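You operate a simulated robot arm through the tools that you are given. There is no shell and no other tool.

You are at the controls of a simulated robot arm. One attempt, no reset.

JOB
Grip the grey tube that lies in the vice, file its burr off, then slacken the vice.
Fine: Bare hands off the burrs; knob to GRIP before filing, back to SLACK after; file block back; other tubes stay. Hands unhurt; nothing dropped, spilt, damaged or left on. What is to be rubbed or washed off counts as gone when no trace of it is left.

The check looks at the end state, three seconds after you hand in, the way a careful person would. Anything else that was tipped, shoved, dropped, spilled or broken makes it a failure.

ROBOT AND FRAMES
A 7-joint arm with a three-finger gripper, fixed in place. Base frame: the origin is at the foot of the arm, x ahead of it, y to its left, z up. Units: mm, degrees, N and s.
Its first joint turns from -166.0 to 166.0 degrees. Payload 2.69 kg.
The TCP is the grasp point between the finger pads, 30 mm short of the fingertips. In the tool frame z runs along the fingers and y along their closing line. The gripper opens to 128 mm. The gripper's body begins 117 mm behind the TCP.
Orientation is told as [roll, pitch, yaw] about the base's x, y, z axes, in that order, counted from this pose: with the fingers straight down and closing along the base's y, the tool's x points along the base's -x, its y along +y and its z along -z.

CONTROLS
- The arm moves only by the tool send_rows. Its argument "deltas" is a list of rows, each a list of 3 entries, a list of its own where there are three numbers: the shift along the base's x, y, z in mm, then the turn, a rotation vector about the base's x, y, z in degrees, then the gripper command, from -1 (fully open) to 1 (shut), values between in proportion. In form: [[[dx, dy, dz], [ax, ay, az], grip], ...]. A call has 1 to 20 rows; each row shifts and turns the commanded pose from where the row before left it. Each row takes 0.2 s and may step no farther than 50 mm and 8.6 degrees from the row before; otherwise, or with a gripper value out of range, the whole call is refused. A pose out of reach is approached as far as the arm can. The call stops where the force on the tool passes 80 N (or 10 N more than at its start, if that is more) or the arm is blocked; 0.2 s more then pass. The fingers move at their own pace and stop on an object; they squeeze with about 25 N. The grip force told is the motor's: it shows also when the fingers shut on nothing. Time passes only in rows, and 0.2 s behind the last, so rows that do not move let the fingers close. The reply holds the time, the measured pose of the TCP, the force on the tool along the base axes, the opening and the grip force, in the units named above and with some noise, with the torque about the TCP (base axes, N m) and any sound that the robot's microphone picked up.
- Cameras (640 x 400 px; columns grow to the right, rows downward): "scene" is fixed at [49.6, 649.6, 1692.7]; the picture's right is [-0.33, -0.94, 0.00], its down [-0.58, 0.20, -0.79] and it looks along [0.75, -0.26, -0.61] (base axes); focal length 352 px, centre (320, 200). "wrist" rides on the gripper at [58, 54, -131] in the tool frame; the picture's right is [-0.68, 0.74, 0.00], its down [-0.62, -0.57, -0.55] and it looks along [-0.40, -0.37, 0.84] (tool axes); focal length 234 px, centre (320, 200). There is no depth. A picture from a camera that has moved, and an enlarged one, comes with that camera's place and axes in the base frame and with its lens.
- get_image(camera): a new picture of that camera. It takes no simulated time.
- lift_body(by): slides the trunk up (or, below 0, down) by that many mm; the arm rides with it, the base frame stays. It gives what a move gives, with no picture.
- close_up(camera, box): a new picture of the part [left, top, right, bottom] of that camera's present view, enlarged. It takes no simulated time.
- hand_in(): hands the job in; it is judged then, once.

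Places have to be worked out from the pictures, the camera data and where the tool is seen. Open the gripper and draw the arm clear of the work before you hand the job in, unless the task says otherwise.

The tools are called after "Request:" as name(argument=value, ...) on one line, values as JSON. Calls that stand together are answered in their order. send_rows: Moves the arm, as the interface text tells. Its arguments: {"type":"object","properties":{"deltas":{"type":"array"}},"required":["deltas"]} The other tools are called the same way: lift_body (by) slides the trunk up or down; get_image (camera) takes a picture; close_up (camera, box) takes an enlarged picture of a part of a camera's view; hand_in () hands the job in.

At the start:

```text
time_s: 0.0
eef_pos: [560.8, 414.4, 1309.8]
tool_rot: [0.0, 0.1, -0.1]
force: [0.0, -0.2, -0.6]
wrist_torque: [-0.01, 0.0, 0.05]
gripper_width: 127.9
grasp_force: 0.0
trunk travel left (down, up): [-150.0, 200.0]
```

scene: 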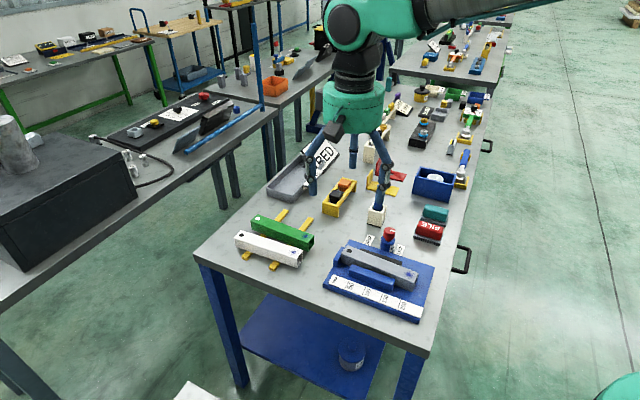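
wrist: 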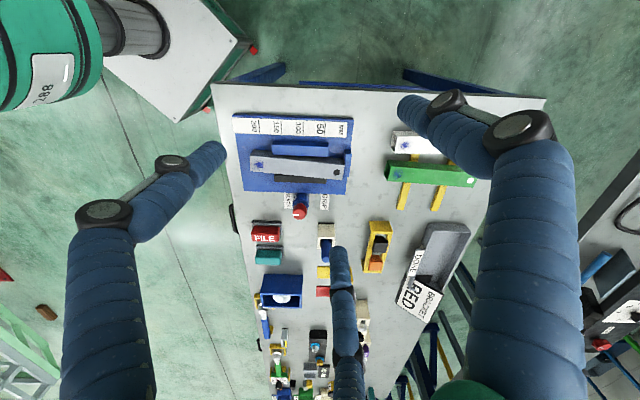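

I'll look closely at the vice area and file block before moving.

Request:
close_up(camera="scene", box=[300, 200, 460, 330])

Request:
close_up(camera="wrist", box=[220, 100, 370, 220])

Request:
close_up(camera="wrist", box=[220, 180, 370, 320])

Request:
close_up(camera="scene", box=[220, 140, 480, 330])

```text
3.08 times, centred on (380, 265) of scene
camera zoom: at [49.6, 649.6, 1692.7], right [-0.33, -0.94, 0.0], down [-0.58, 0.2, -0.79], along [0.75, -0.26, -0.61], focal length 1082 px, centre (135, 0)
```

zoom: 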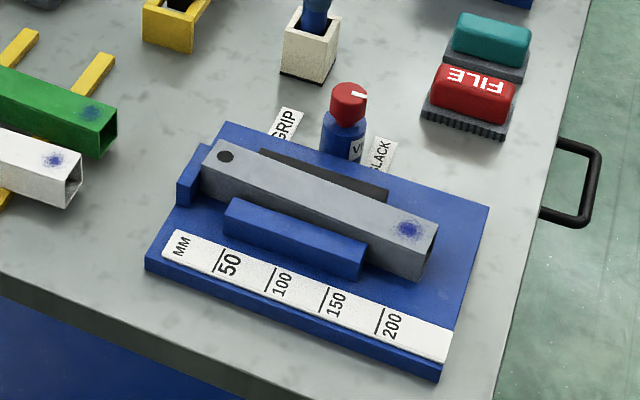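

```text
3.33 times, centred on (295, 160) of wrist
camera zoom: at [502.9, 469.6, 1440.9], right [0.68, 0.74, 0.0], down [0.62, -0.57, 0.55], along [0.4, -0.37, -0.84], focal length 781 px, centre (403, 333)
```

zoom: 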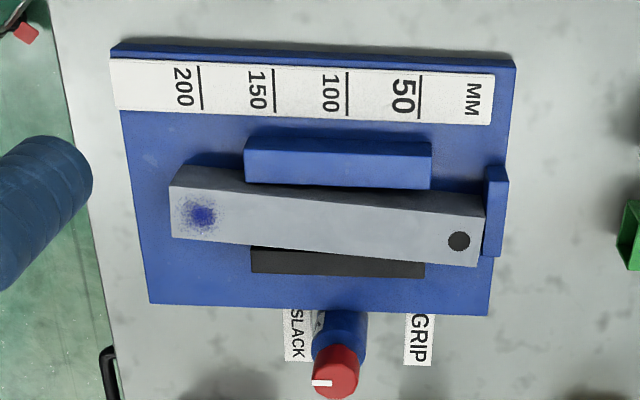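

```text
2.86 times, centred on (295, 250) of wrist
camera zoom: at [502.9, 469.6, 1440.9], right [0.68, 0.74, 0.0], down [0.62, -0.57, 0.55], along [0.4, -0.37, -0.84], focal length 669 px, centre (391, 57)
```

zoom: 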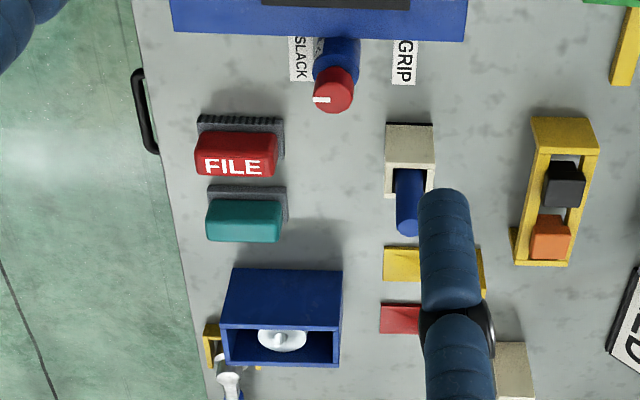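

```text
2.11 times, centred on (350, 235) of scene
camera zoom: at [49.6, 649.6, 1692.7], right [-0.33, -0.94, 0.0], down [-0.58, 0.2, -0.79], along [0.75, -0.26, -0.61], focal length 740 px, centre (257, 126)
```

zoom: 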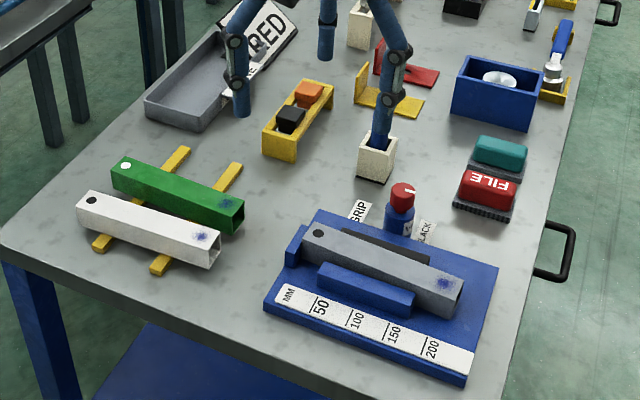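

The two views put the bench top at about z≈868. The knob is near (725,190,960), the burr near (577,207,932), and the tube runs about 40° in the base frame. I'll move closer over the knob for a better view.

Request:
send_rows(deltas=[[[14, -25, -33], [0, 0, 0], -1], [[14, -25, -33], [0, 0, 0], -1], [[14, -25, -33], [0, 0, 0], -1], [[14, -25, -33], [0, 0, 0], -1], [[14, -25, -33], [0, 0, 0], -1], [[14, -25, -33], [0, 0, 0], -1], [[13, -22, -31], [0, 0, 0], -1]])

Request:
get_image(camera="wrist")

Request:
get_image(camera="scene")

```text
time_s: 1.6
eef_pos: [659.1, 243.1, 1082.4]
tool_rot: [0.0, -0.1, 0.0]
force: [0.5, -0.1, 0.5]
wrist_torque: [0.01, 0.01, 0.0]
gripper_width: 127.7
grasp_force: 0.1
trunk travel left (down, up): [-150.0, 200.0]
```

```text
taken
camera wrist: at [600.0, 297.1, 1211.5], right [0.68, 0.74, 0.0], down [0.62, -0.57, 0.55], along [0.4, -0.37, -0.84], focal length 234 px, centre (320, 200)
```

wrist: 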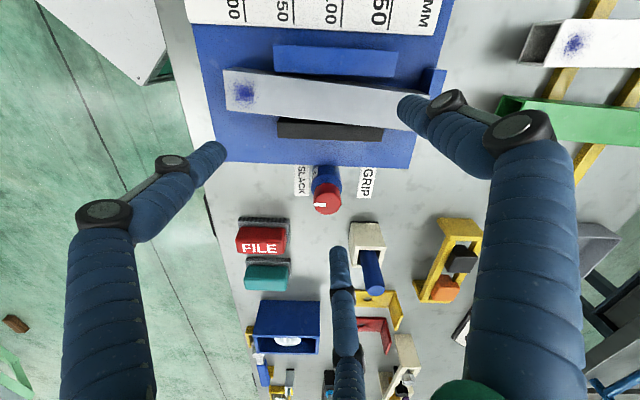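

```text
taken
```

scene: 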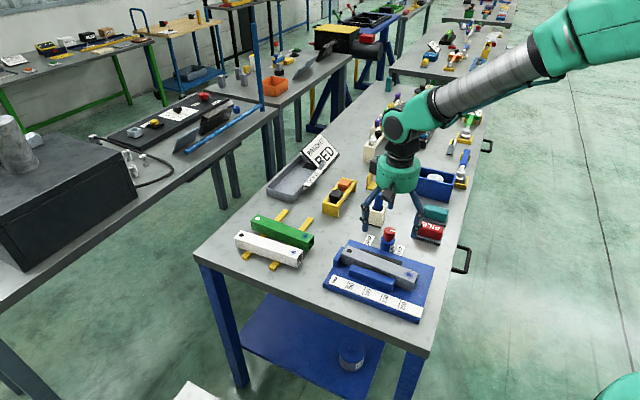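

The fingers in the picture look odd, almost like three of them, so I'll look closely at the gripper and the knob.

Request:
close_up(camera="scene", box=[320, 120, 480, 260])

Request:
close_up(camera="wrist", box=[270, 140, 390, 230])

Request:
close_up(camera="wrist", box=[180, 0, 460, 180])

Request:
close_up(camera="wrist", box=[200, 190, 360, 310])

```text
2.86 times, centred on (400, 190) of scene
camera zoom: at [49.6, 649.6, 1692.7], right [-0.33, -0.94, 0.0], down [-0.58, 0.2, -0.79], along [0.75, -0.26, -0.61], focal length 1005 px, centre (91, 229)
```

zoom: 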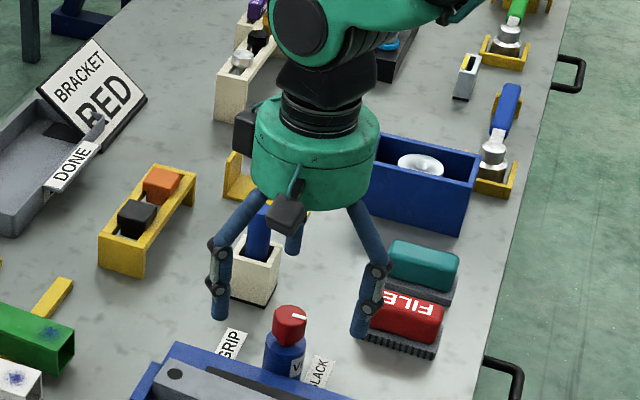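

```text
4.44 times, centred on (330, 185) of wrist
camera zoom: at [600.0, 297.1, 1211.5], right [0.68, 0.74, 0.0], down [0.62, -0.57, 0.55], along [0.4, -0.37, -0.84], focal length 1041 px, centre (276, 267)
```

zoom: 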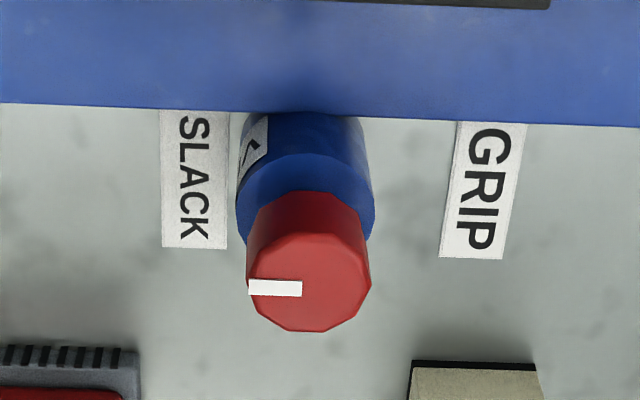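

```text
2.22 times, centred on (320, 90) of wrist
camera zoom: at [600.0, 297.1, 1211.5], right [0.68, 0.74, 0.0], down [0.62, -0.57, 0.55], along [0.4, -0.37, -0.84], focal length 520 px, centre (320, 444)
```

zoom: 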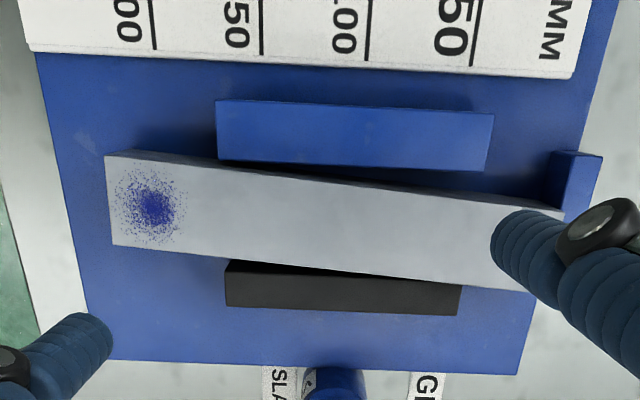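

```text
3.33 times, centred on (280, 250) of wrist
camera zoom: at [600.0, 297.1, 1211.5], right [0.68, 0.74, 0.0], down [0.62, -0.57, 0.55], along [0.4, -0.37, -0.84], focal length 781 px, centre (453, 33)
```

zoom: 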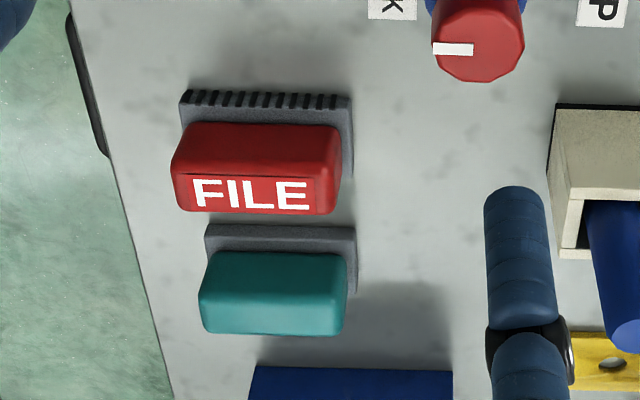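

The hand shows one finger on the +y side and two on the −y side. I'll shut it in free air to see how they actually come together.

Request:
send_rows(deltas=[[[0, 0, 0], [0, 0, 0], 0.4], [[0, 0, 0], [0, 0, 0], 0.4], [[0, 0, 0], [0, 0, 0], 0.4]])

Request:
get_image(camera="wrist")

Request:
close_up(camera="scene", box=[320, 120, 480, 260])

```text
time_s: 2.4
eef_pos: [657.9, 243.4, 1080.6]
tool_rot: [-0.1, 0.0, 0.0]
force: [0.4, 0.1, -0.2]
wrist_torque: [0.03, 0.03, 0.0]
gripper_width: 38.5
grasp_force: 0.1
trunk travel left (down, up): [-150.0, 200.0]
```

```text
taken
camera wrist: at [599.9, 297.4, 1211.6], right [0.68, 0.74, 0.0], down [0.62, -0.57, 0.55], along [0.4, -0.37, -0.84], focal length 234 px, centre (320, 200)
```

wrist: 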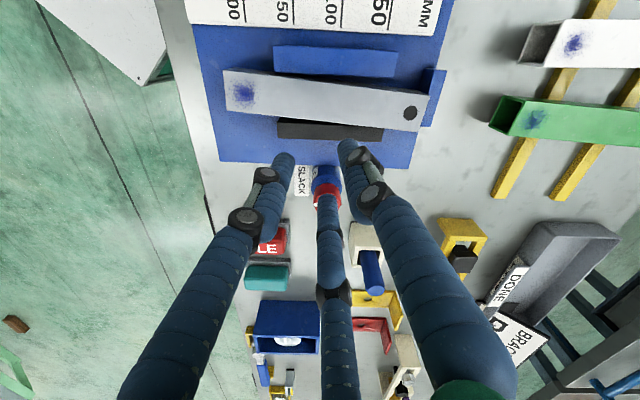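

```text
2.86 times, centred on (400, 190) of scene
camera zoom: at [49.6, 649.6, 1692.7], right [-0.33, -0.94, 0.0], down [-0.58, 0.2, -0.79], along [0.75, -0.26, -0.61], focal length 1005 px, centre (91, 229)
```

zoom: 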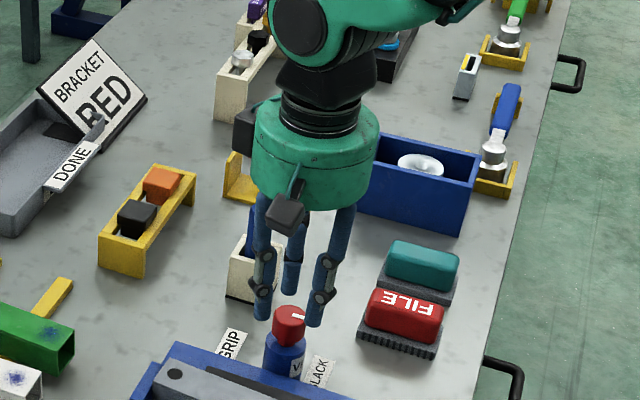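

Shut, the hand draws in evenly onto the TCP. I put the knob top near (727,192,968), with its marker on the SLACK side. I'll reopen, hover above the knob and look again.

Request:
send_rows(deltas=[[[0, 0, 0], [0, 0, 0], -1], [[34, -25, 0], [0, 0, 0], -1], [[35, -26, -5], [0, 0, 0], -1], [[0, 0, -40], [0, 0, 0], -1], [[0, 0, 0], [0, 0, 0], -1]])

Request:
get_image(camera="wrist")

Request:
close_up(camera="scene", box=[340, 180, 460, 290])

Request:
close_up(camera="wrist", box=[230, 100, 410, 260])

```text
time_s: 3.6
eef_pos: [727.6, 192.8, 1036.1]
tool_rot: [0.1, 0.0, 0.0]
force: [0.4, 0.1, -0.7]
wrist_torque: [0.0, 0.02, -0.03]
gripper_width: 128.3
grasp_force: 0.0
trunk travel left (down, up): [-150.0, 200.0]
```

```text
taken
camera wrist: at [669.6, 246.5, 1166.5], right [0.68, 0.74, 0.0], down [0.62, -0.57, 0.55], along [0.4, -0.37, -0.84], focal length 234 px, centre (320, 200)
```

wrist: 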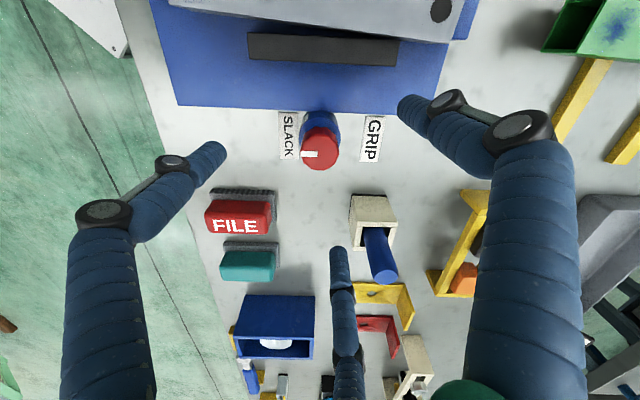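

```text
3.64 times, centred on (400, 235) of scene
camera zoom: at [49.6, 649.6, 1692.7], right [-0.33, -0.94, 0.0], down [-0.58, 0.2, -0.79], along [0.75, -0.26, -0.61], focal length 1278 px, centre (29, 73)
```

zoom: 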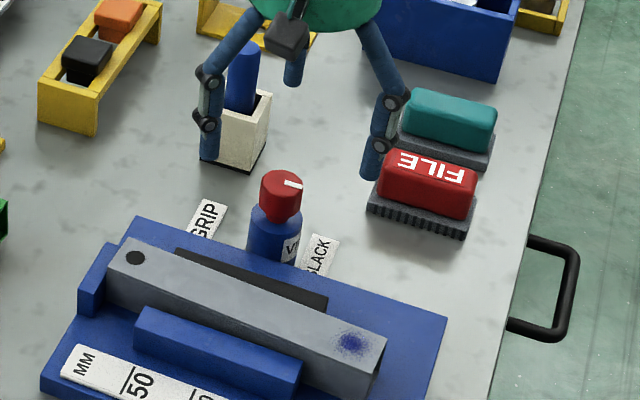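

```text
2.50 times, centred on (320, 180) of wrist
camera zoom: at [669.6, 246.5, 1166.5], right [0.68, 0.74, 0.0], down [0.62, -0.57, 0.55], along [0.4, -0.37, -0.84], focal length 585 px, centre (320, 250)
```

zoom: 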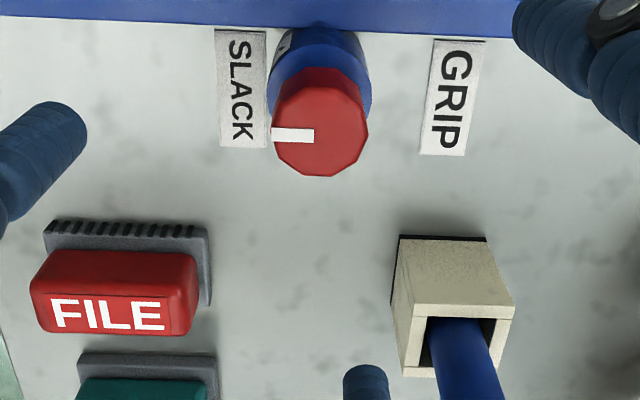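

The knob centre works out at about (728,192.5), top z≈966, and the marker points along base 225°, at SLACK. I'll lower so the fingertips sit around the red part, then close.

Request:
send_rows(deltas=[[[0, 0, -35], [0, 0, 0], -1], [[0, 0, -29], [0, 0, 0], -1], [[0, 0, 0], [0, 0, 0], -0.2], [[0, 0, 0], [0, 0, 0], -0.2], [[0, 0, 0], [0, 0, 0], 1], [[0, 0, 0], [0, 0, 0], 1], [[0, 0, 0], [0, 0, 0], 1]])

Request:
get_image(camera="wrist")

Request:
close_up(camera="scene", box=[340, 180, 460, 290])

```text
time_s: 5.2
eef_pos: [728.9, 190.3, 973.1]
tool_rot: [0.0, -0.1, 0.1]
force: [10.6, -13.1, 0.1]
wrist_torque: [-0.63, -0.68, -0.05]
gripper_width: 35.1
grasp_force: 45.1
trunk travel left (down, up): [-150.0, 200.0]
```

```text
taken
camera wrist: at [670.0, 245.4, 1103.0], right [0.68, 0.74, 0.0], down [0.62, -0.57, 0.55], along [0.4, -0.37, -0.84], focal length 234 px, centre (320, 200)
```

wrist: 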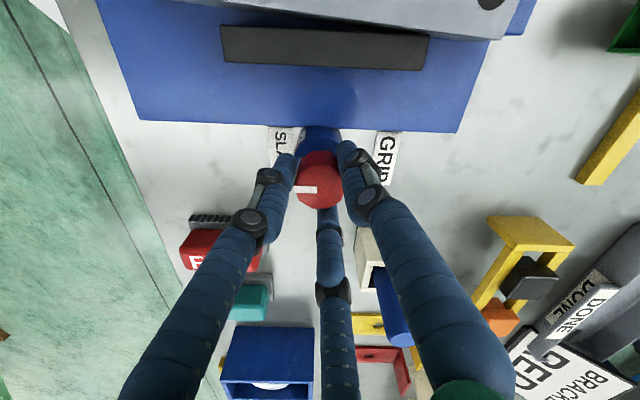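

```text
3.64 times, centred on (400, 235) of scene
camera zoom: at [49.6, 649.6, 1692.7], right [-0.33, -0.94, 0.0], down [-0.58, 0.2, -0.79], along [0.75, -0.26, -0.61], focal length 1278 px, centre (29, 73)
```

zoom: 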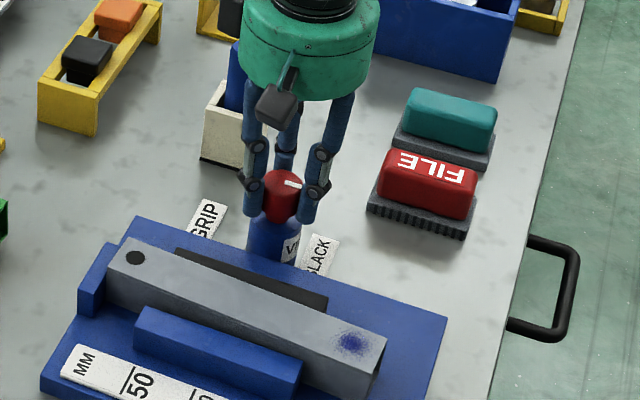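

The knob is held at 35 mm, with a small sideways load showing I'm a couple of mm off centre. I'll nudge to relieve that and try a small counter-clockwise turn.

Request:
send_rows(deltas=[[[1.5, -2.5, 0], [0, 0, 0], 1], [[0, 0, 0], [0, 0, 5], 1], [[0, 0, 0], [0, 0, 5], 1], [[0, 0, 0], [0, 0, 5], 1], [[0, 0, 0], [0, 0, 0], 1]])

Request:
close_up(camera="wrist", box=[230, 0, 410, 230])

```text
time_s: 6.4
eef_pos: [728.0, 190.7, 972.6]
tool_rot: [0.0, 0.0, 15.1]
force: [0.9, 20.4, 3.5]
wrist_torque: [0.71, 0.1, -0.37]
gripper_width: 35.4
grasp_force: 45.0
trunk travel left (down, up): [-150.0, 200.0]
```

```text
1.74 times, centred on (320, 115) of wrist
camera zoom: at [658.2, 228.4, 1103.0], right [0.46, 0.89, 0.0], down [0.74, -0.39, 0.55], along [0.49, -0.25, -0.84], focal length 407 px, centre (320, 348)
```

zoom: 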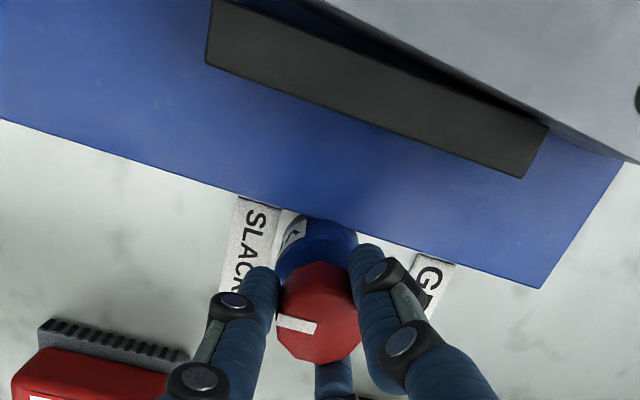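

The marker stayed put while the hand turned, and the torque reads −0.37 N·m, so counter-clockwise looks like the stop. I'll turn back and try clockwise, also trimming the lateral offset.

Request:
send_rows(deltas=[[[0, 1.3, 0], [0, 0, -5], 1], [[0, 0, 0], [0, 0, -5], 1], [[0, 0, 0], [0, 0, -5], 1], [[0, 0, 0], [0, 0, -5], 1], [[0, 0, 0], [0, 0, -5], 1], [[0, 0, 0], [0, 0, 0], 1]])

Request:
close_up(camera="wrist", box=[230, 0, 410, 230])

```text
time_s: 7.8
eef_pos: [728.9, 191.6, 972.6]
tool_rot: [0.0, 0.0, -10.1]
force: [-3.1, 7.5, 2.5]
wrist_torque: [0.15, 0.11, -0.01]
gripper_width: 35.1
grasp_force: 44.3
trunk travel left (down, up): [-150.0, 200.0]
```

```text
1.74 times, centred on (320, 115) of wrist
camera zoom: at [680.4, 254.9, 1103.0], right [0.79, 0.61, 0.0], down [0.51, -0.66, 0.55], along [0.33, -0.44, -0.84], focal length 407 px, centre (320, 348)
```

zoom: 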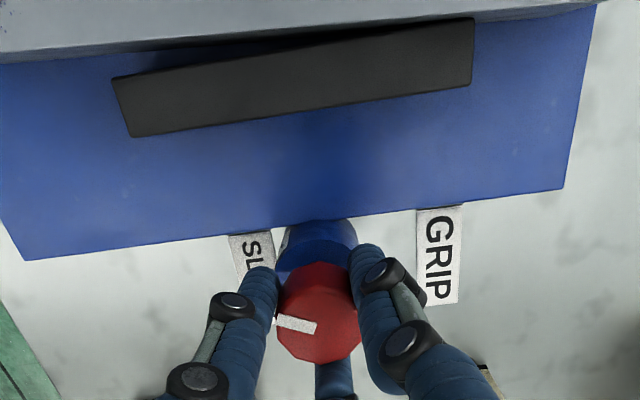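

The marker moved with the hand this time and the torque is near zero, so clockwise is right. I'll keep turning and watch the marker and the torque.

Request:
send_rows(deltas=[[[0, 0, 0], [0, 0, -7], 1], [[0, 0, 0], [0, 0, -7], 1], [[0, 0, 0], [0, 0, -7], 1], [[0, 0, 0], [0, 0, -7], 1], [[0, 0, 0], [0, 0, -7], 1], [[0, 0, 0], [0, 0, 0], 1]])

Request:
close_up(camera="wrist", box=[230, 0, 410, 230])

```text
time_s: 9.2
eef_pos: [728.2, 191.6, 972.6]
tool_rot: [0.0, 0.0, -45.1]
force: [-6.0, 8.7, 0.4]
wrist_torque: [0.25, 0.1, 0.04]
gripper_width: 35.2
grasp_force: 45.0
trunk travel left (down, up): [-150.0, 200.0]
```

```text
1.74 times, centred on (320, 115) of wrist
camera zoom: at [725.2, 271.2, 1102.9], right [1.0, 0.04, 0.0], down [0.03, -0.84, 0.55], along [0.02, -0.55, -0.84], focal length 407 px, centre (320, 348)
```

zoom: 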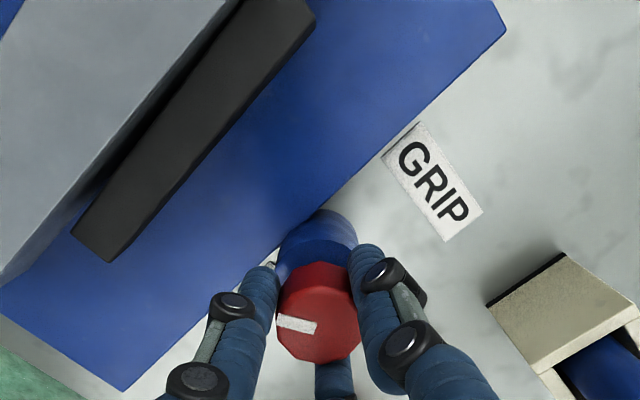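

The knob has turned 60° freely with no resistance. I'll keep turning clockwise.

Request:
send_rows(deltas=[[[0, 0, 0], [0, 0, -6], 1], [[0, 0, 0], [0, 0, -6], 1], [[0, 0, 0], [0, 0, -6], 1], [[0, 0, 0], [0, 0, -6], 1], [[0, 0, 0], [0, 0, -6], 1], [[0, 0, 0], [0, 0, 0], 1]])

Request:
get_image(camera="wrist")

Request:
close_up(camera="scene", box=[300, 190, 460, 330])

```text
time_s: 10.6
eef_pos: [728.6, 191.3, 972.2]
tool_rot: [0.0, 0.0, -75.2]
force: [-4.8, 6.8, 0.5]
wrist_torque: [0.15, 0.11, -0.01]
gripper_width: 35.0
grasp_force: 45.2
trunk travel left (down, up): [-150.0, 200.0]
```

```text
taken
camera wrist: at [765.4, 262.2, 1103.0], right [0.89, -0.46, 0.0], down [-0.39, -0.74, 0.55], along [-0.25, -0.49, -0.84], focal length 234 px, centre (320, 200)
```

wrist: 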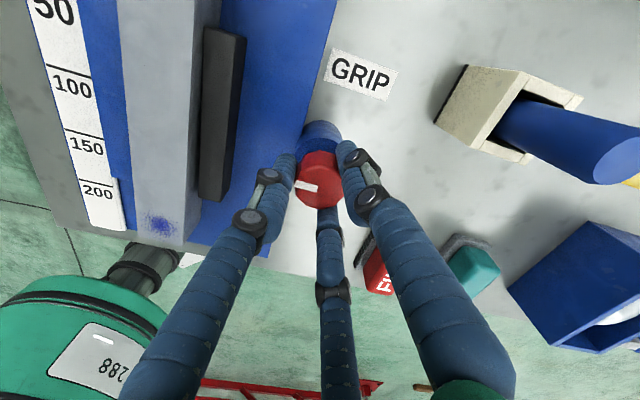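

```text
2.86 times, centred on (380, 260) of scene
camera zoom: at [49.6, 649.6, 1692.7], right [-0.33, -0.94, 0.0], down [-0.58, 0.2, -0.79], along [0.75, -0.26, -0.61], focal length 1005 px, centre (149, 29)
```

zoom: 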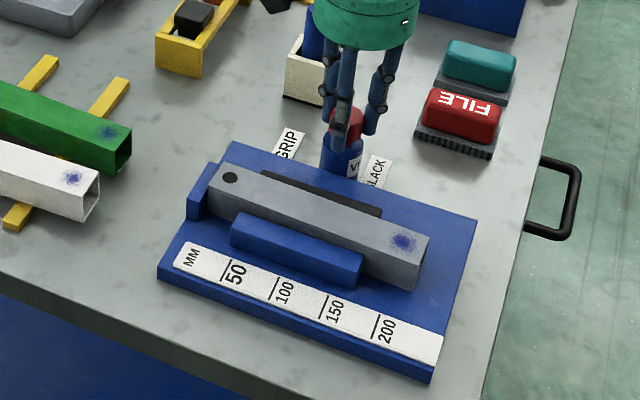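

It's now turned 90°, the marker points at the vice, and there is still no resistance. Continuing clockwise.

Request:
send_rows(deltas=[[[0, 0, 0], [0, 0, -6], 1], [[0, 0, 0], [0, 0, -6], 1], [[0, 0, 0], [0, 0, -6], 1], [[0, 0, 0], [0, 0, -6], 1], [[0, 0, 0], [0, 0, -6], 1], [[0, 0, 0], [0, 0, -6], 1], [[0, 0, 0], [0, 0, 0], 1]])

Request:
get_image(camera="wrist")

Request:
close_up(camera="scene", box=[300, 190, 460, 330])

```text
time_s: 12.2
eef_pos: [728.3, 191.2, 971.7]
tool_rot: [-0.1, 0.0, -111.1]
force: [-6.8, 6.1, 1.0]
wrist_torque: [0.26, 0.15, 0.0]
gripper_width: 35.0
grasp_force: 45.0
trunk travel left (down, up): [-150.0, 200.0]
```

```text
taken
camera wrist: at [799.7, 227.2, 1103.0], right [0.44, -0.9, 0.0], down [-0.75, -0.37, 0.55], along [-0.49, -0.24, -0.84], focal length 234 px, centre (320, 200)
```

wrist: 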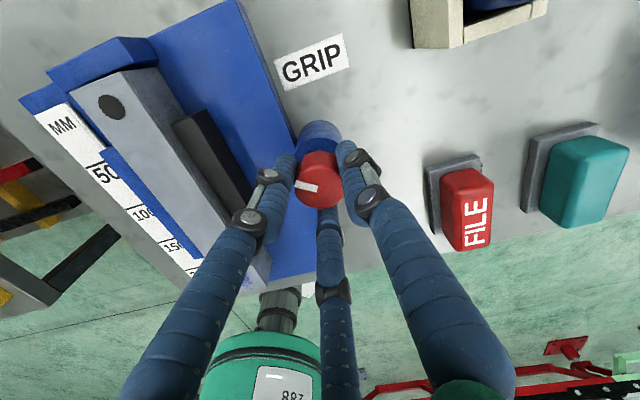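

```text
2.86 times, centred on (380, 260) of scene
camera zoom: at [49.6, 649.6, 1692.7], right [-0.33, -0.94, 0.0], down [-0.58, 0.2, -0.79], along [0.75, -0.26, -0.61], focal length 1005 px, centre (149, 29)
```

zoom: 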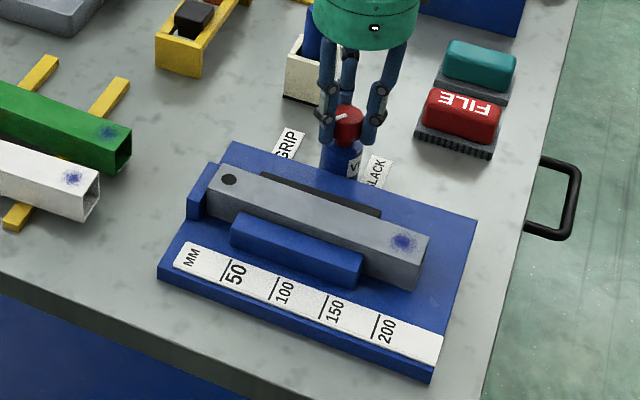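

It's at 126° now and the marker is swinging toward GRIP. Continuing, and watching for a stop or a joint limit.

Request:
send_rows(deltas=[[[0, 0, 0], [0, 0, -5], 1], [[0, 0, 0], [0, 0, -5], 1], [[0, 0, 0], [0, 0, -5], 1], [[0, 0, 0], [0, 0, -5], 1], [[0, 0, 0], [0, 0, -5], 1], [[0, 0, 0], [0, 0, 0], 1]])

Request:
get_image(camera="wrist")

```text
time_s: 13.6
eef_pos: [729.2, 191.9, 972.2]
tool_rot: [0.0, 0.0, -136.0]
force: [-3.1, 7.2, 0.3]
wrist_torque: [0.28, -0.06, 0.01]
gripper_width: 35.3
grasp_force: 45.4
trunk travel left (down, up): [-150.0, 200.0]
```

```text
taken
camera wrist: at [807.9, 193.8, 1103.0], right [0.02, -1.0, 0.0], down [-0.84, -0.02, 0.55], along [-0.55, -0.01, -0.84], focal length 234 px, centre (320, 200)
```

wrist: 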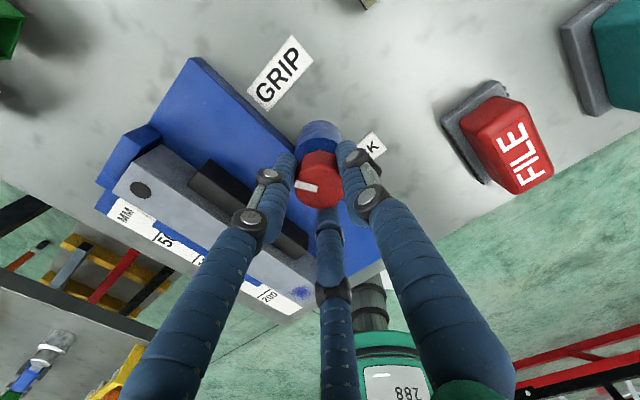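

151° and still free. I'll continue toward 180°, in smaller steps and watching the torque.

Request:
send_rows(deltas=[[[0, 0, 0], [0, 0, -5], 1], [[0, 0, 0], [0, 0, -5], 1], [[0, 0, 0], [0, 0, -5], 1], [[0, 0, 0], [0, 0, -5], 1], [[0, 0, 0], [0, 0, 0], 1]])

Request:
get_image(camera="wrist")

Request:
close_up(camera="scene", box=[300, 190, 460, 330])

```text
time_s: 14.8
eef_pos: [727.3, 191.7, 971.0]
tool_rot: [0.0, 0.1, -156.0]
force: [-1.1, 2.5, -1.3]
wrist_torque: [0.13, 0.02, 0.02]
gripper_width: 35.4
grasp_force: 44.7
trunk travel left (down, up): [-150.0, 200.0]
```

```text
taken
camera wrist: at [804.0, 166.6, 1103.0], right [-0.32, -0.95, 0.0], down [-0.79, 0.27, 0.55], along [-0.52, 0.17, -0.84], focal length 234 px, centre (320, 200)
```

wrist: 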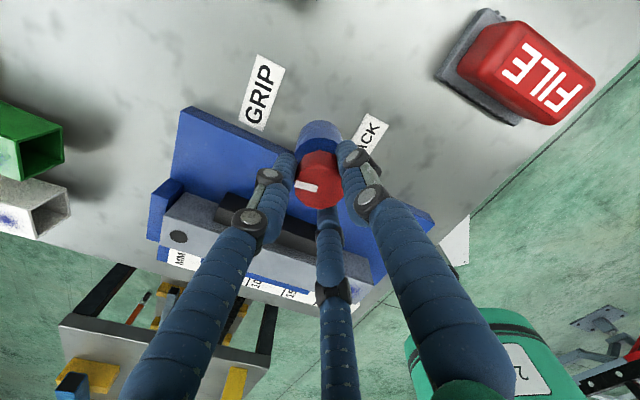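

```text
2.86 times, centred on (380, 260) of scene
camera zoom: at [49.6, 649.6, 1692.7], right [-0.33, -0.94, 0.0], down [-0.58, 0.2, -0.79], along [0.75, -0.26, -0.61], focal length 1005 px, centre (149, 29)
```

zoom: 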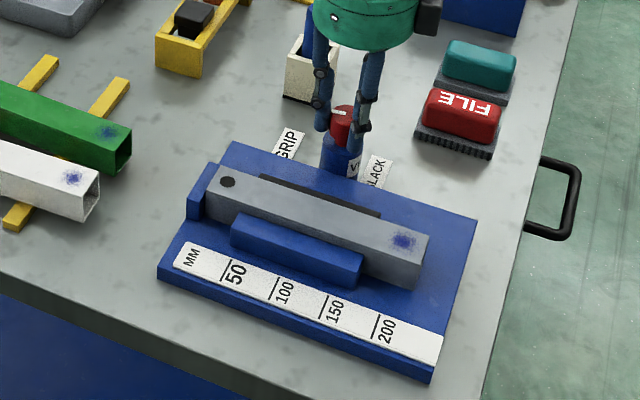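

The tube's dot has shifted slightly toward the fixed jaw, so the jaw is closing. I'll turn the rest of the way, in small steps.

Request:
send_rows(deltas=[[[0, 0, 0], [0, 0, -3], 1], [[0, 0, 0], [0, 0, -3], 1], [[0, 0, 0], [0, 0, -3], 1], [[0, 0, 0], [0, 0, 0], 1]])

Request:
get_image(camera="wrist")

Request:
close_up(camera="scene", box=[300, 190, 460, 330])

```text
time_s: 15.8
eef_pos: [727.9, 190.0, 971.9]
tool_rot: [0.0, 0.0, -156.0]
force: [-2.9, 1.8, -3.7]
wrist_torque: [0.02, 0.07, 0.03]
gripper_width: 35.2
grasp_force: 45.8
out of reach, approached as far as the arm can: row 1, 2, 3
trunk travel left (down, up): [-150.0, 200.0]
```

```text
taken
camera wrist: at [804.0, 166.7, 1103.0], right [-0.32, -0.95, 0.0], down [-0.79, 0.27, 0.55], along [-0.52, 0.17, -0.84], focal length 234 px, centre (320, 200)
```

wrist: 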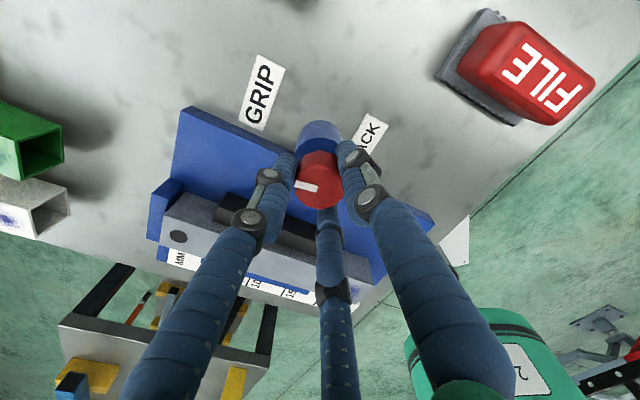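

```text
2.86 times, centred on (380, 260) of scene
camera zoom: at [49.6, 649.6, 1692.7], right [-0.33, -0.94, 0.0], down [-0.58, 0.2, -0.79], along [0.75, -0.26, -0.61], focal length 1005 px, centre (149, 29)
```

zoom: 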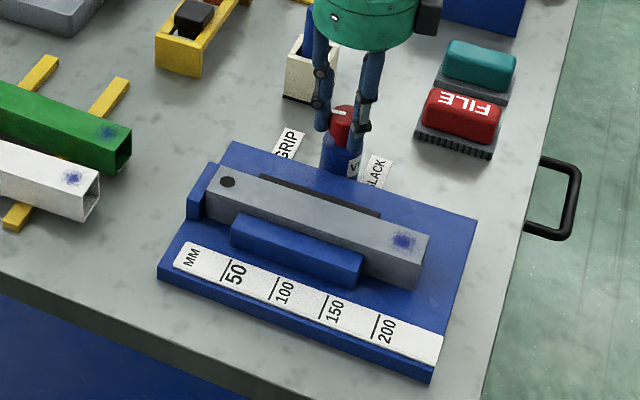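

The wrist reached its limit at −156°, having turned the knob about 171°. I'll release, lift, swing the hand back and regrip to finish the turn.

Request:
send_rows(deltas=[[[0, 0, 0], [0, 0, 0], -0.2], [[0, 0, 0], [0, 0, 0], -0.2], [[0, 0, 45], [0, 0, 0], -0.2], [[0, 0, 0], [0, 0, 8], -0.2], [[0, 0, 0], [0, 0, 8], -0.2], [[0, 0, 0], [0, 0, 8], -0.2], [[0, 0, 0], [0, 0, 8], -0.2], [[0, 0, 0], [0, 0, 8], -0.2], [[0, 0, 0], [0, 0, 8], -0.2], [[0, 0, 0], [0, 0, 8], -0.2], [[0, 0, 0], [0, 0, 8], -0.2], [[0, 0, 0], [0, 0, 8], -0.2], [[0, 0, 0], [0, 0, 8], -0.2], [[0, 0, 0], [0, 0, 8], -0.2], [[0, 0, 0], [0, 0, 8], -0.2], [[0, 0, 0], [0, 0, 8], -0.2], [[0, 0, 0], [0, 0, 0], -0.2]])

Request:
get_image(camera="wrist")

Request:
close_up(camera="wrist", box=[230, 100, 410, 240])

```text
time_s: 19.4
eef_pos: [728.5, 190.4, 1018.3]
tool_rot: [-0.1, 0.0, -52.0]
force: [-0.7, -0.3, 0.0]
wrist_torque: [0.0, 0.03, 0.04]
gripper_width: 76.7
grasp_force: 0.1
trunk travel left (down, up): [-150.0, 200.0]
```

```text
taken
camera wrist: at [735.1, 270.9, 1147.9], right [1.0, -0.08, 0.0], down [-0.07, -0.83, 0.55], along [-0.04, -0.55, -0.84], focal length 234 px, centre (320, 200)
```

wrist: 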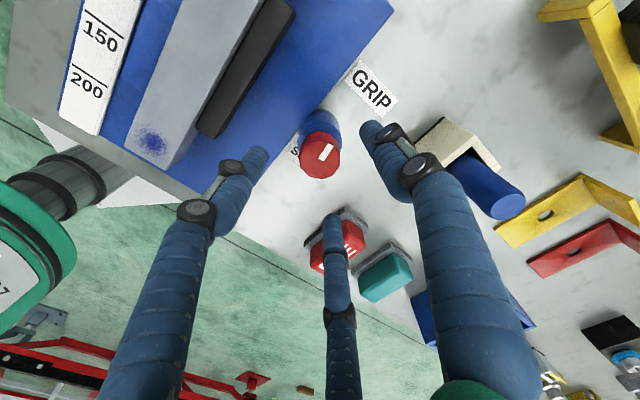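

```text
2.86 times, centred on (320, 170) of wrist
camera zoom: at [735.1, 270.9, 1147.9], right [1.0, -0.08, 0.0], down [-0.07, -0.83, 0.55], along [-0.04, -0.55, -0.84], focal length 669 px, centre (320, 286)
```

zoom: 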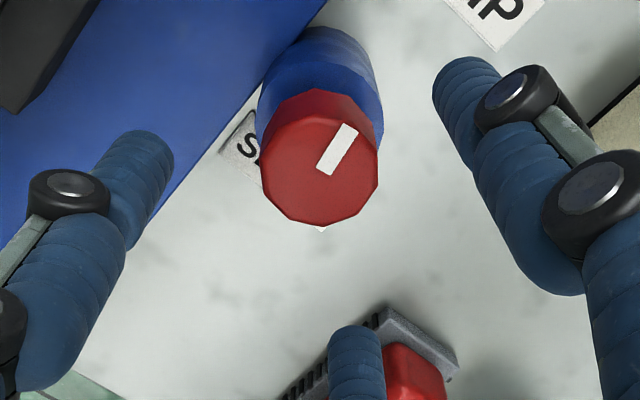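

The marker is at about 55° and GRIP should be near 45°. I'll regrip here and turn the last bit until I feel the stop.

Request:
send_rows(deltas=[[[0, 0, -45], [0, 0, 0], -0.2], [[0, 0, 0], [0, 0, 0], -0.2], [[0, 0, 0], [0, 0, 0], 1], [[0, 0, 0], [0, 0, 0], 1], [[0, 0, 0], [0, 0, -3], 1], [[0, 0, 0], [0, 0, -3], 1], [[0, 0, 0], [0, 0, -3], 1], [[0, 0, 0], [0, 0, 0], 1]])

Request:
get_image(camera="wrist")

Request:
close_up(camera="wrist", box=[230, 100, 410, 240])

Request:
close_up(camera="scene", box=[300, 190, 460, 330])

```text
time_s: 21.2
eef_pos: [728.7, 191.8, 971.4]
tool_rot: [0.0, 0.0, -61.0]
force: [5.1, -1.5, -12.4]
wrist_torque: [0.01, -0.21, 0.07]
gripper_width: 34.7
grasp_force: 44.9
trunk travel left (down, up): [-150.0, 200.0]
```

```text
taken
camera wrist: at [747.5, 269.1, 1102.0], right [0.97, -0.23, 0.0], down [-0.2, -0.81, 0.55], along [-0.13, -0.53, -0.84], focal length 234 px, centre (320, 200)
```

wrist: 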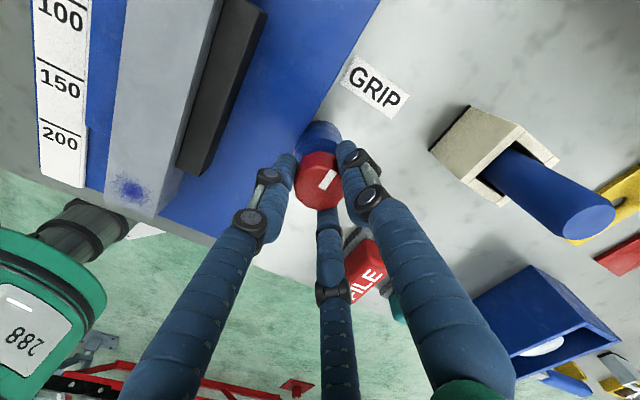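

```text
2.86 times, centred on (320, 170) of wrist
camera zoom: at [747.5, 269.1, 1102.0], right [0.97, -0.23, 0.0], down [-0.2, -0.81, 0.55], along [-0.13, -0.53, -0.84], focal length 669 px, centre (320, 286)
```

zoom: 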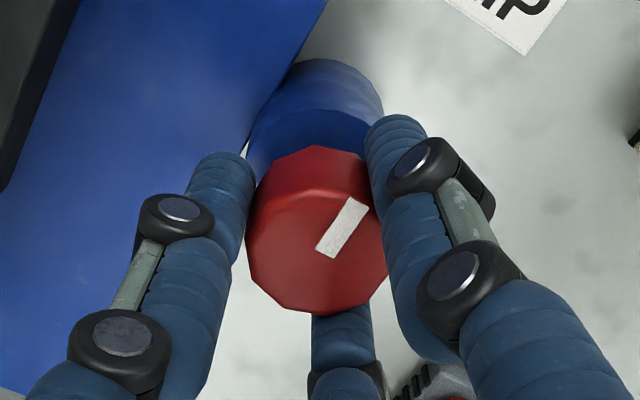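

```text
2.86 times, centred on (380, 260) of scene
camera zoom: at [49.6, 649.6, 1692.7], right [-0.33, -0.94, 0.0], down [-0.58, 0.2, -0.79], along [0.75, -0.26, -0.61], focal length 1005 px, centre (149, 29)
```

zoom: 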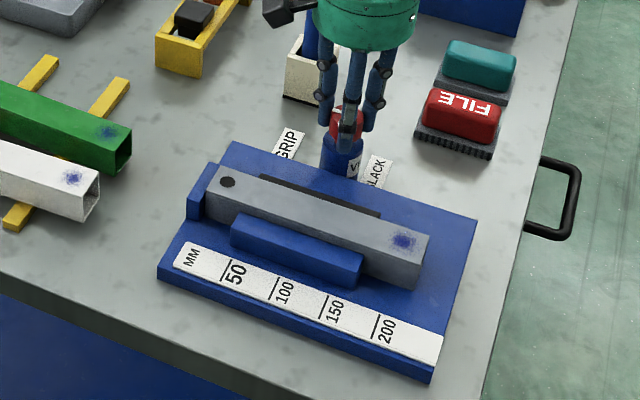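

The marker is now at about 45° toward GRIP with no stop yet. I'll probe a few more degrees for an end stop.

Request:
send_rows(deltas=[[[0, 0, 0], [0, 0, -3], 1], [[0, 0, 0], [0, 0, -3], 1], [[0, 0, 0], [0, 0, 0], 1]])

Request:
close_up(camera="wrist", box=[230, 100, 410, 240])

```text
time_s: 22.0
eef_pos: [728.6, 191.1, 972.0]
tool_rot: [-0.1, 0.0, -67.0]
force: [3.1, -1.4, -16.3]
wrist_torque: [-0.03, -0.2, 0.23]
gripper_width: 35.0
grasp_force: 44.8
trunk travel left (down, up): [-150.0, 200.0]
```

```text
2.86 times, centred on (320, 170) of wrist
camera zoom: at [755.5, 266.8, 1102.0], right [0.94, -0.34, 0.0], down [-0.28, -0.79, 0.55], along [-0.19, -0.52, -0.84], focal length 669 px, centre (320, 286)
```

zoom: 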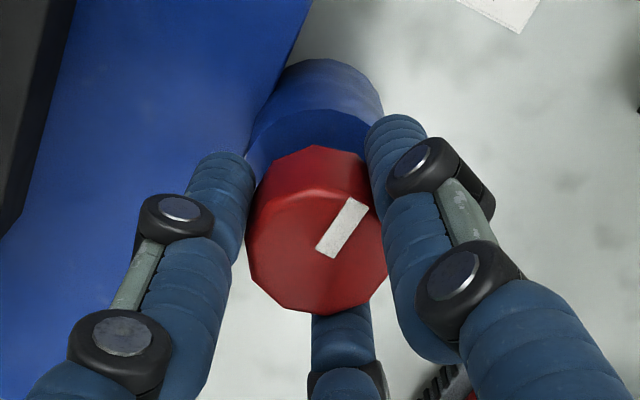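

Torque is starting to build (0.23 N·m). One more small step to confirm the stop.

Request:
send_rows(deltas=[[[0, 0, 0], [0, 0, -3], 1], [[0, 0, 0], [0, 0, -2], 1], [[0, 0, 0], [0, 0, 0], 1]])

Request:
close_up(camera="wrist", box=[230, 100, 410, 240])

```text
time_s: 22.8
eef_pos: [727.9, 190.3, 971.6]
tool_rot: [-0.2, 0.0, -72.0]
force: [-1.4, -2.2, -14.0]
wrist_torque: [-0.04, 0.23, 0.32]
gripper_width: 34.9
grasp_force: 45.0
trunk travel left (down, up): [-150.0, 200.0]
```

```text
2.86 times, centred on (320, 170) of wrist
camera zoom: at [761.9, 264.1, 1102.0], right [0.91, -0.42, 0.0], down [-0.35, -0.76, 0.55], along [-0.23, -0.5, -0.84], focal length 669 px, centre (320, 286)
```

zoom: 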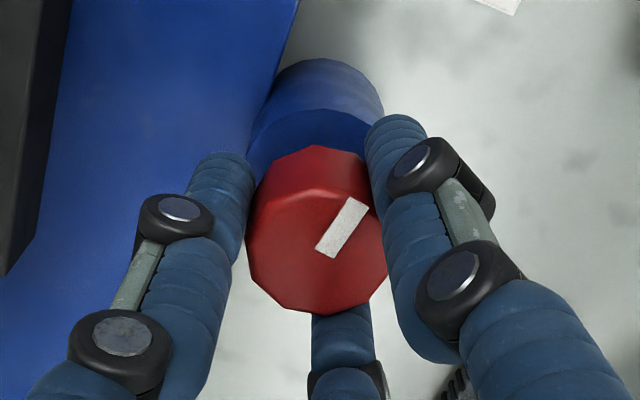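

The torque has levelled off near the slip value, so I take that as the stop. I'll release, lift, and check the marker, the jaw and the tube.

Request:
send_rows(deltas=[[[0, 0, 0], [0, 0, 0], -0.2], [[0, 0, 0], [0, 0, 0], -0.2], [[0, 0, 45], [0, 0, 0], -0.2], [[0, 0, 45], [0, 0, 8], -0.5], [[0, 0, 30], [0, 0, 8], -1], [[0, 0, 0], [0, 0, 8], -1], [[0, 0, 0], [0, 0, 8], -1], [[0, 0, 0], [0, 0, 8], -1], [[0, 0, 0], [0, 0, 8], -1], [[0, 0, 0], [0, 0, 8], -1], [[0, 0, 0], [0, 0, 8], -1], [[0, 0, 0], [0, 0, 8], -1], [[0, 0, 0], [0, 0, 0], -1]])

Request:
get_image(camera="wrist")

Request:
close_up(camera="wrist", box=[210, 0, 430, 200])

Request:
close_up(camera="scene", box=[300, 190, 460, 330])

```text
time_s: 25.6
eef_pos: [728.8, 190.1, 1092.9]
tool_rot: [-0.1, 0.0, -0.1]
force: [-0.4, -1.1, 0.3]
wrist_torque: [0.04, 0.01, -0.01]
gripper_width: 128.0
grasp_force: 0.2
trunk travel left (down, up): [-150.0, 200.0]
```

```text
taken
camera wrist: at [670.3, 245.7, 1223.1], right [0.68, 0.74, 0.0], down [0.62, -0.56, 0.55], along [0.4, -0.37, -0.84], focal length 234 px, centre (320, 200)
```

wrist: 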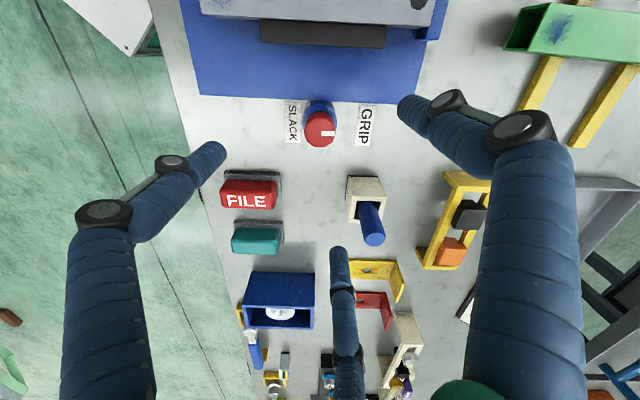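

```text
2.00 times, centred on (320, 100) of wrist
camera zoom: at [670.3, 245.7, 1223.1], right [0.68, 0.74, 0.0], down [0.62, -0.56, 0.55], along [0.4, -0.37, -0.84], focal length 468 px, centre (320, 400)
```

zoom: 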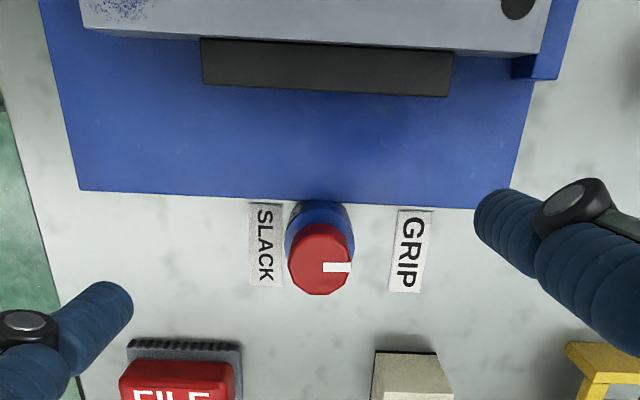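

```text
2.86 times, centred on (380, 260) of scene
camera zoom: at [49.6, 649.6, 1692.7], right [-0.33, -0.94, 0.0], down [-0.58, 0.2, -0.79], along [0.75, -0.26, -0.61], focal length 1005 px, centre (149, 29)
```

zoom: 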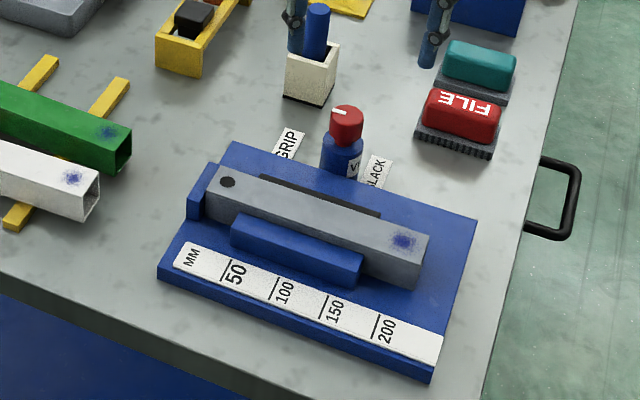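

The marker now points at GRIP, and the jaw sits flush against the tube. Next I'll move above the file block to measure it.

Request:
send_rows(deltas=[[[5, -42, -10], [0, 0, 0], -1], [[5, -42, -10], [0, 0, 0], -1], [[4, -42, -10], [0, 0, 0], -1], [[4, -41, -13], [0, 0, 0], -1], [[0, 0, 0], [0, 0, 0], -1]])

Request:
get_image(camera="wrist")

Request:
close_up(camera="wrist", box=[230, 100, 410, 240])

Request:
close_up(camera="scene", box=[380, 170, 480, 260])

```text
time_s: 26.8
eef_pos: [745.7, 22.7, 1048.7]
tool_rot: [0.0, 0.0, -0.1]
force: [1.1, -1.3, -0.6]
wrist_torque: [0.03, 0.01, 0.0]
gripper_width: 127.8
grasp_force: 0.0
trunk travel left (down, up): [-150.0, 200.0]
```

```text
taken
camera wrist: at [688.6, 77.9, 1179.4], right [0.68, 0.74, 0.0], down [0.62, -0.57, 0.55], along [0.4, -0.37, -0.84], focal length 234 px, centre (320, 200)
```

wrist: 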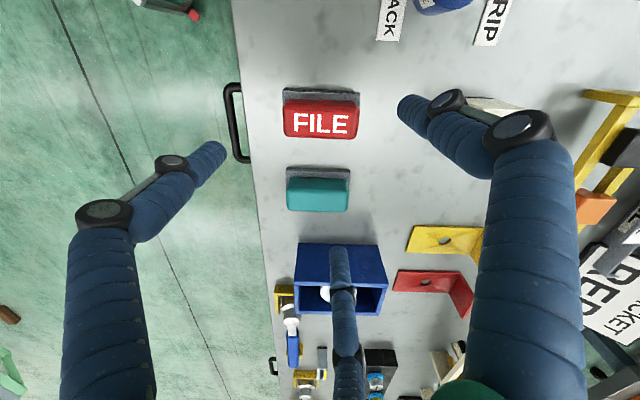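

```text
2.86 times, centred on (320, 170) of wrist
camera zoom: at [688.6, 77.9, 1179.4], right [0.68, 0.74, 0.0], down [0.62, -0.57, 0.55], along [0.4, -0.37, -0.84], focal length 669 px, centre (320, 286)
```

zoom: 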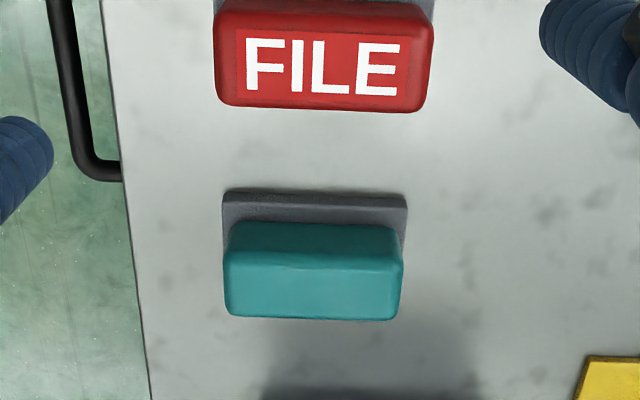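

```text
4.44 times, centred on (430, 215) of scene
camera zoom: at [49.6, 649.6, 1692.7], right [-0.33, -0.94, 0.0], down [-0.58, 0.2, -0.79], along [0.75, -0.26, -0.61], focal length 1563 px, centre (-169, 133)
```

zoom: 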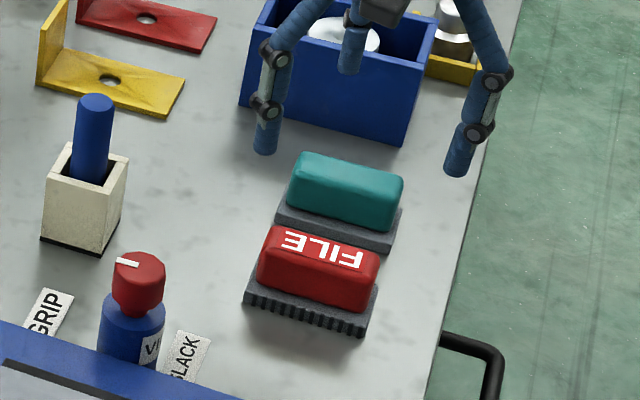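

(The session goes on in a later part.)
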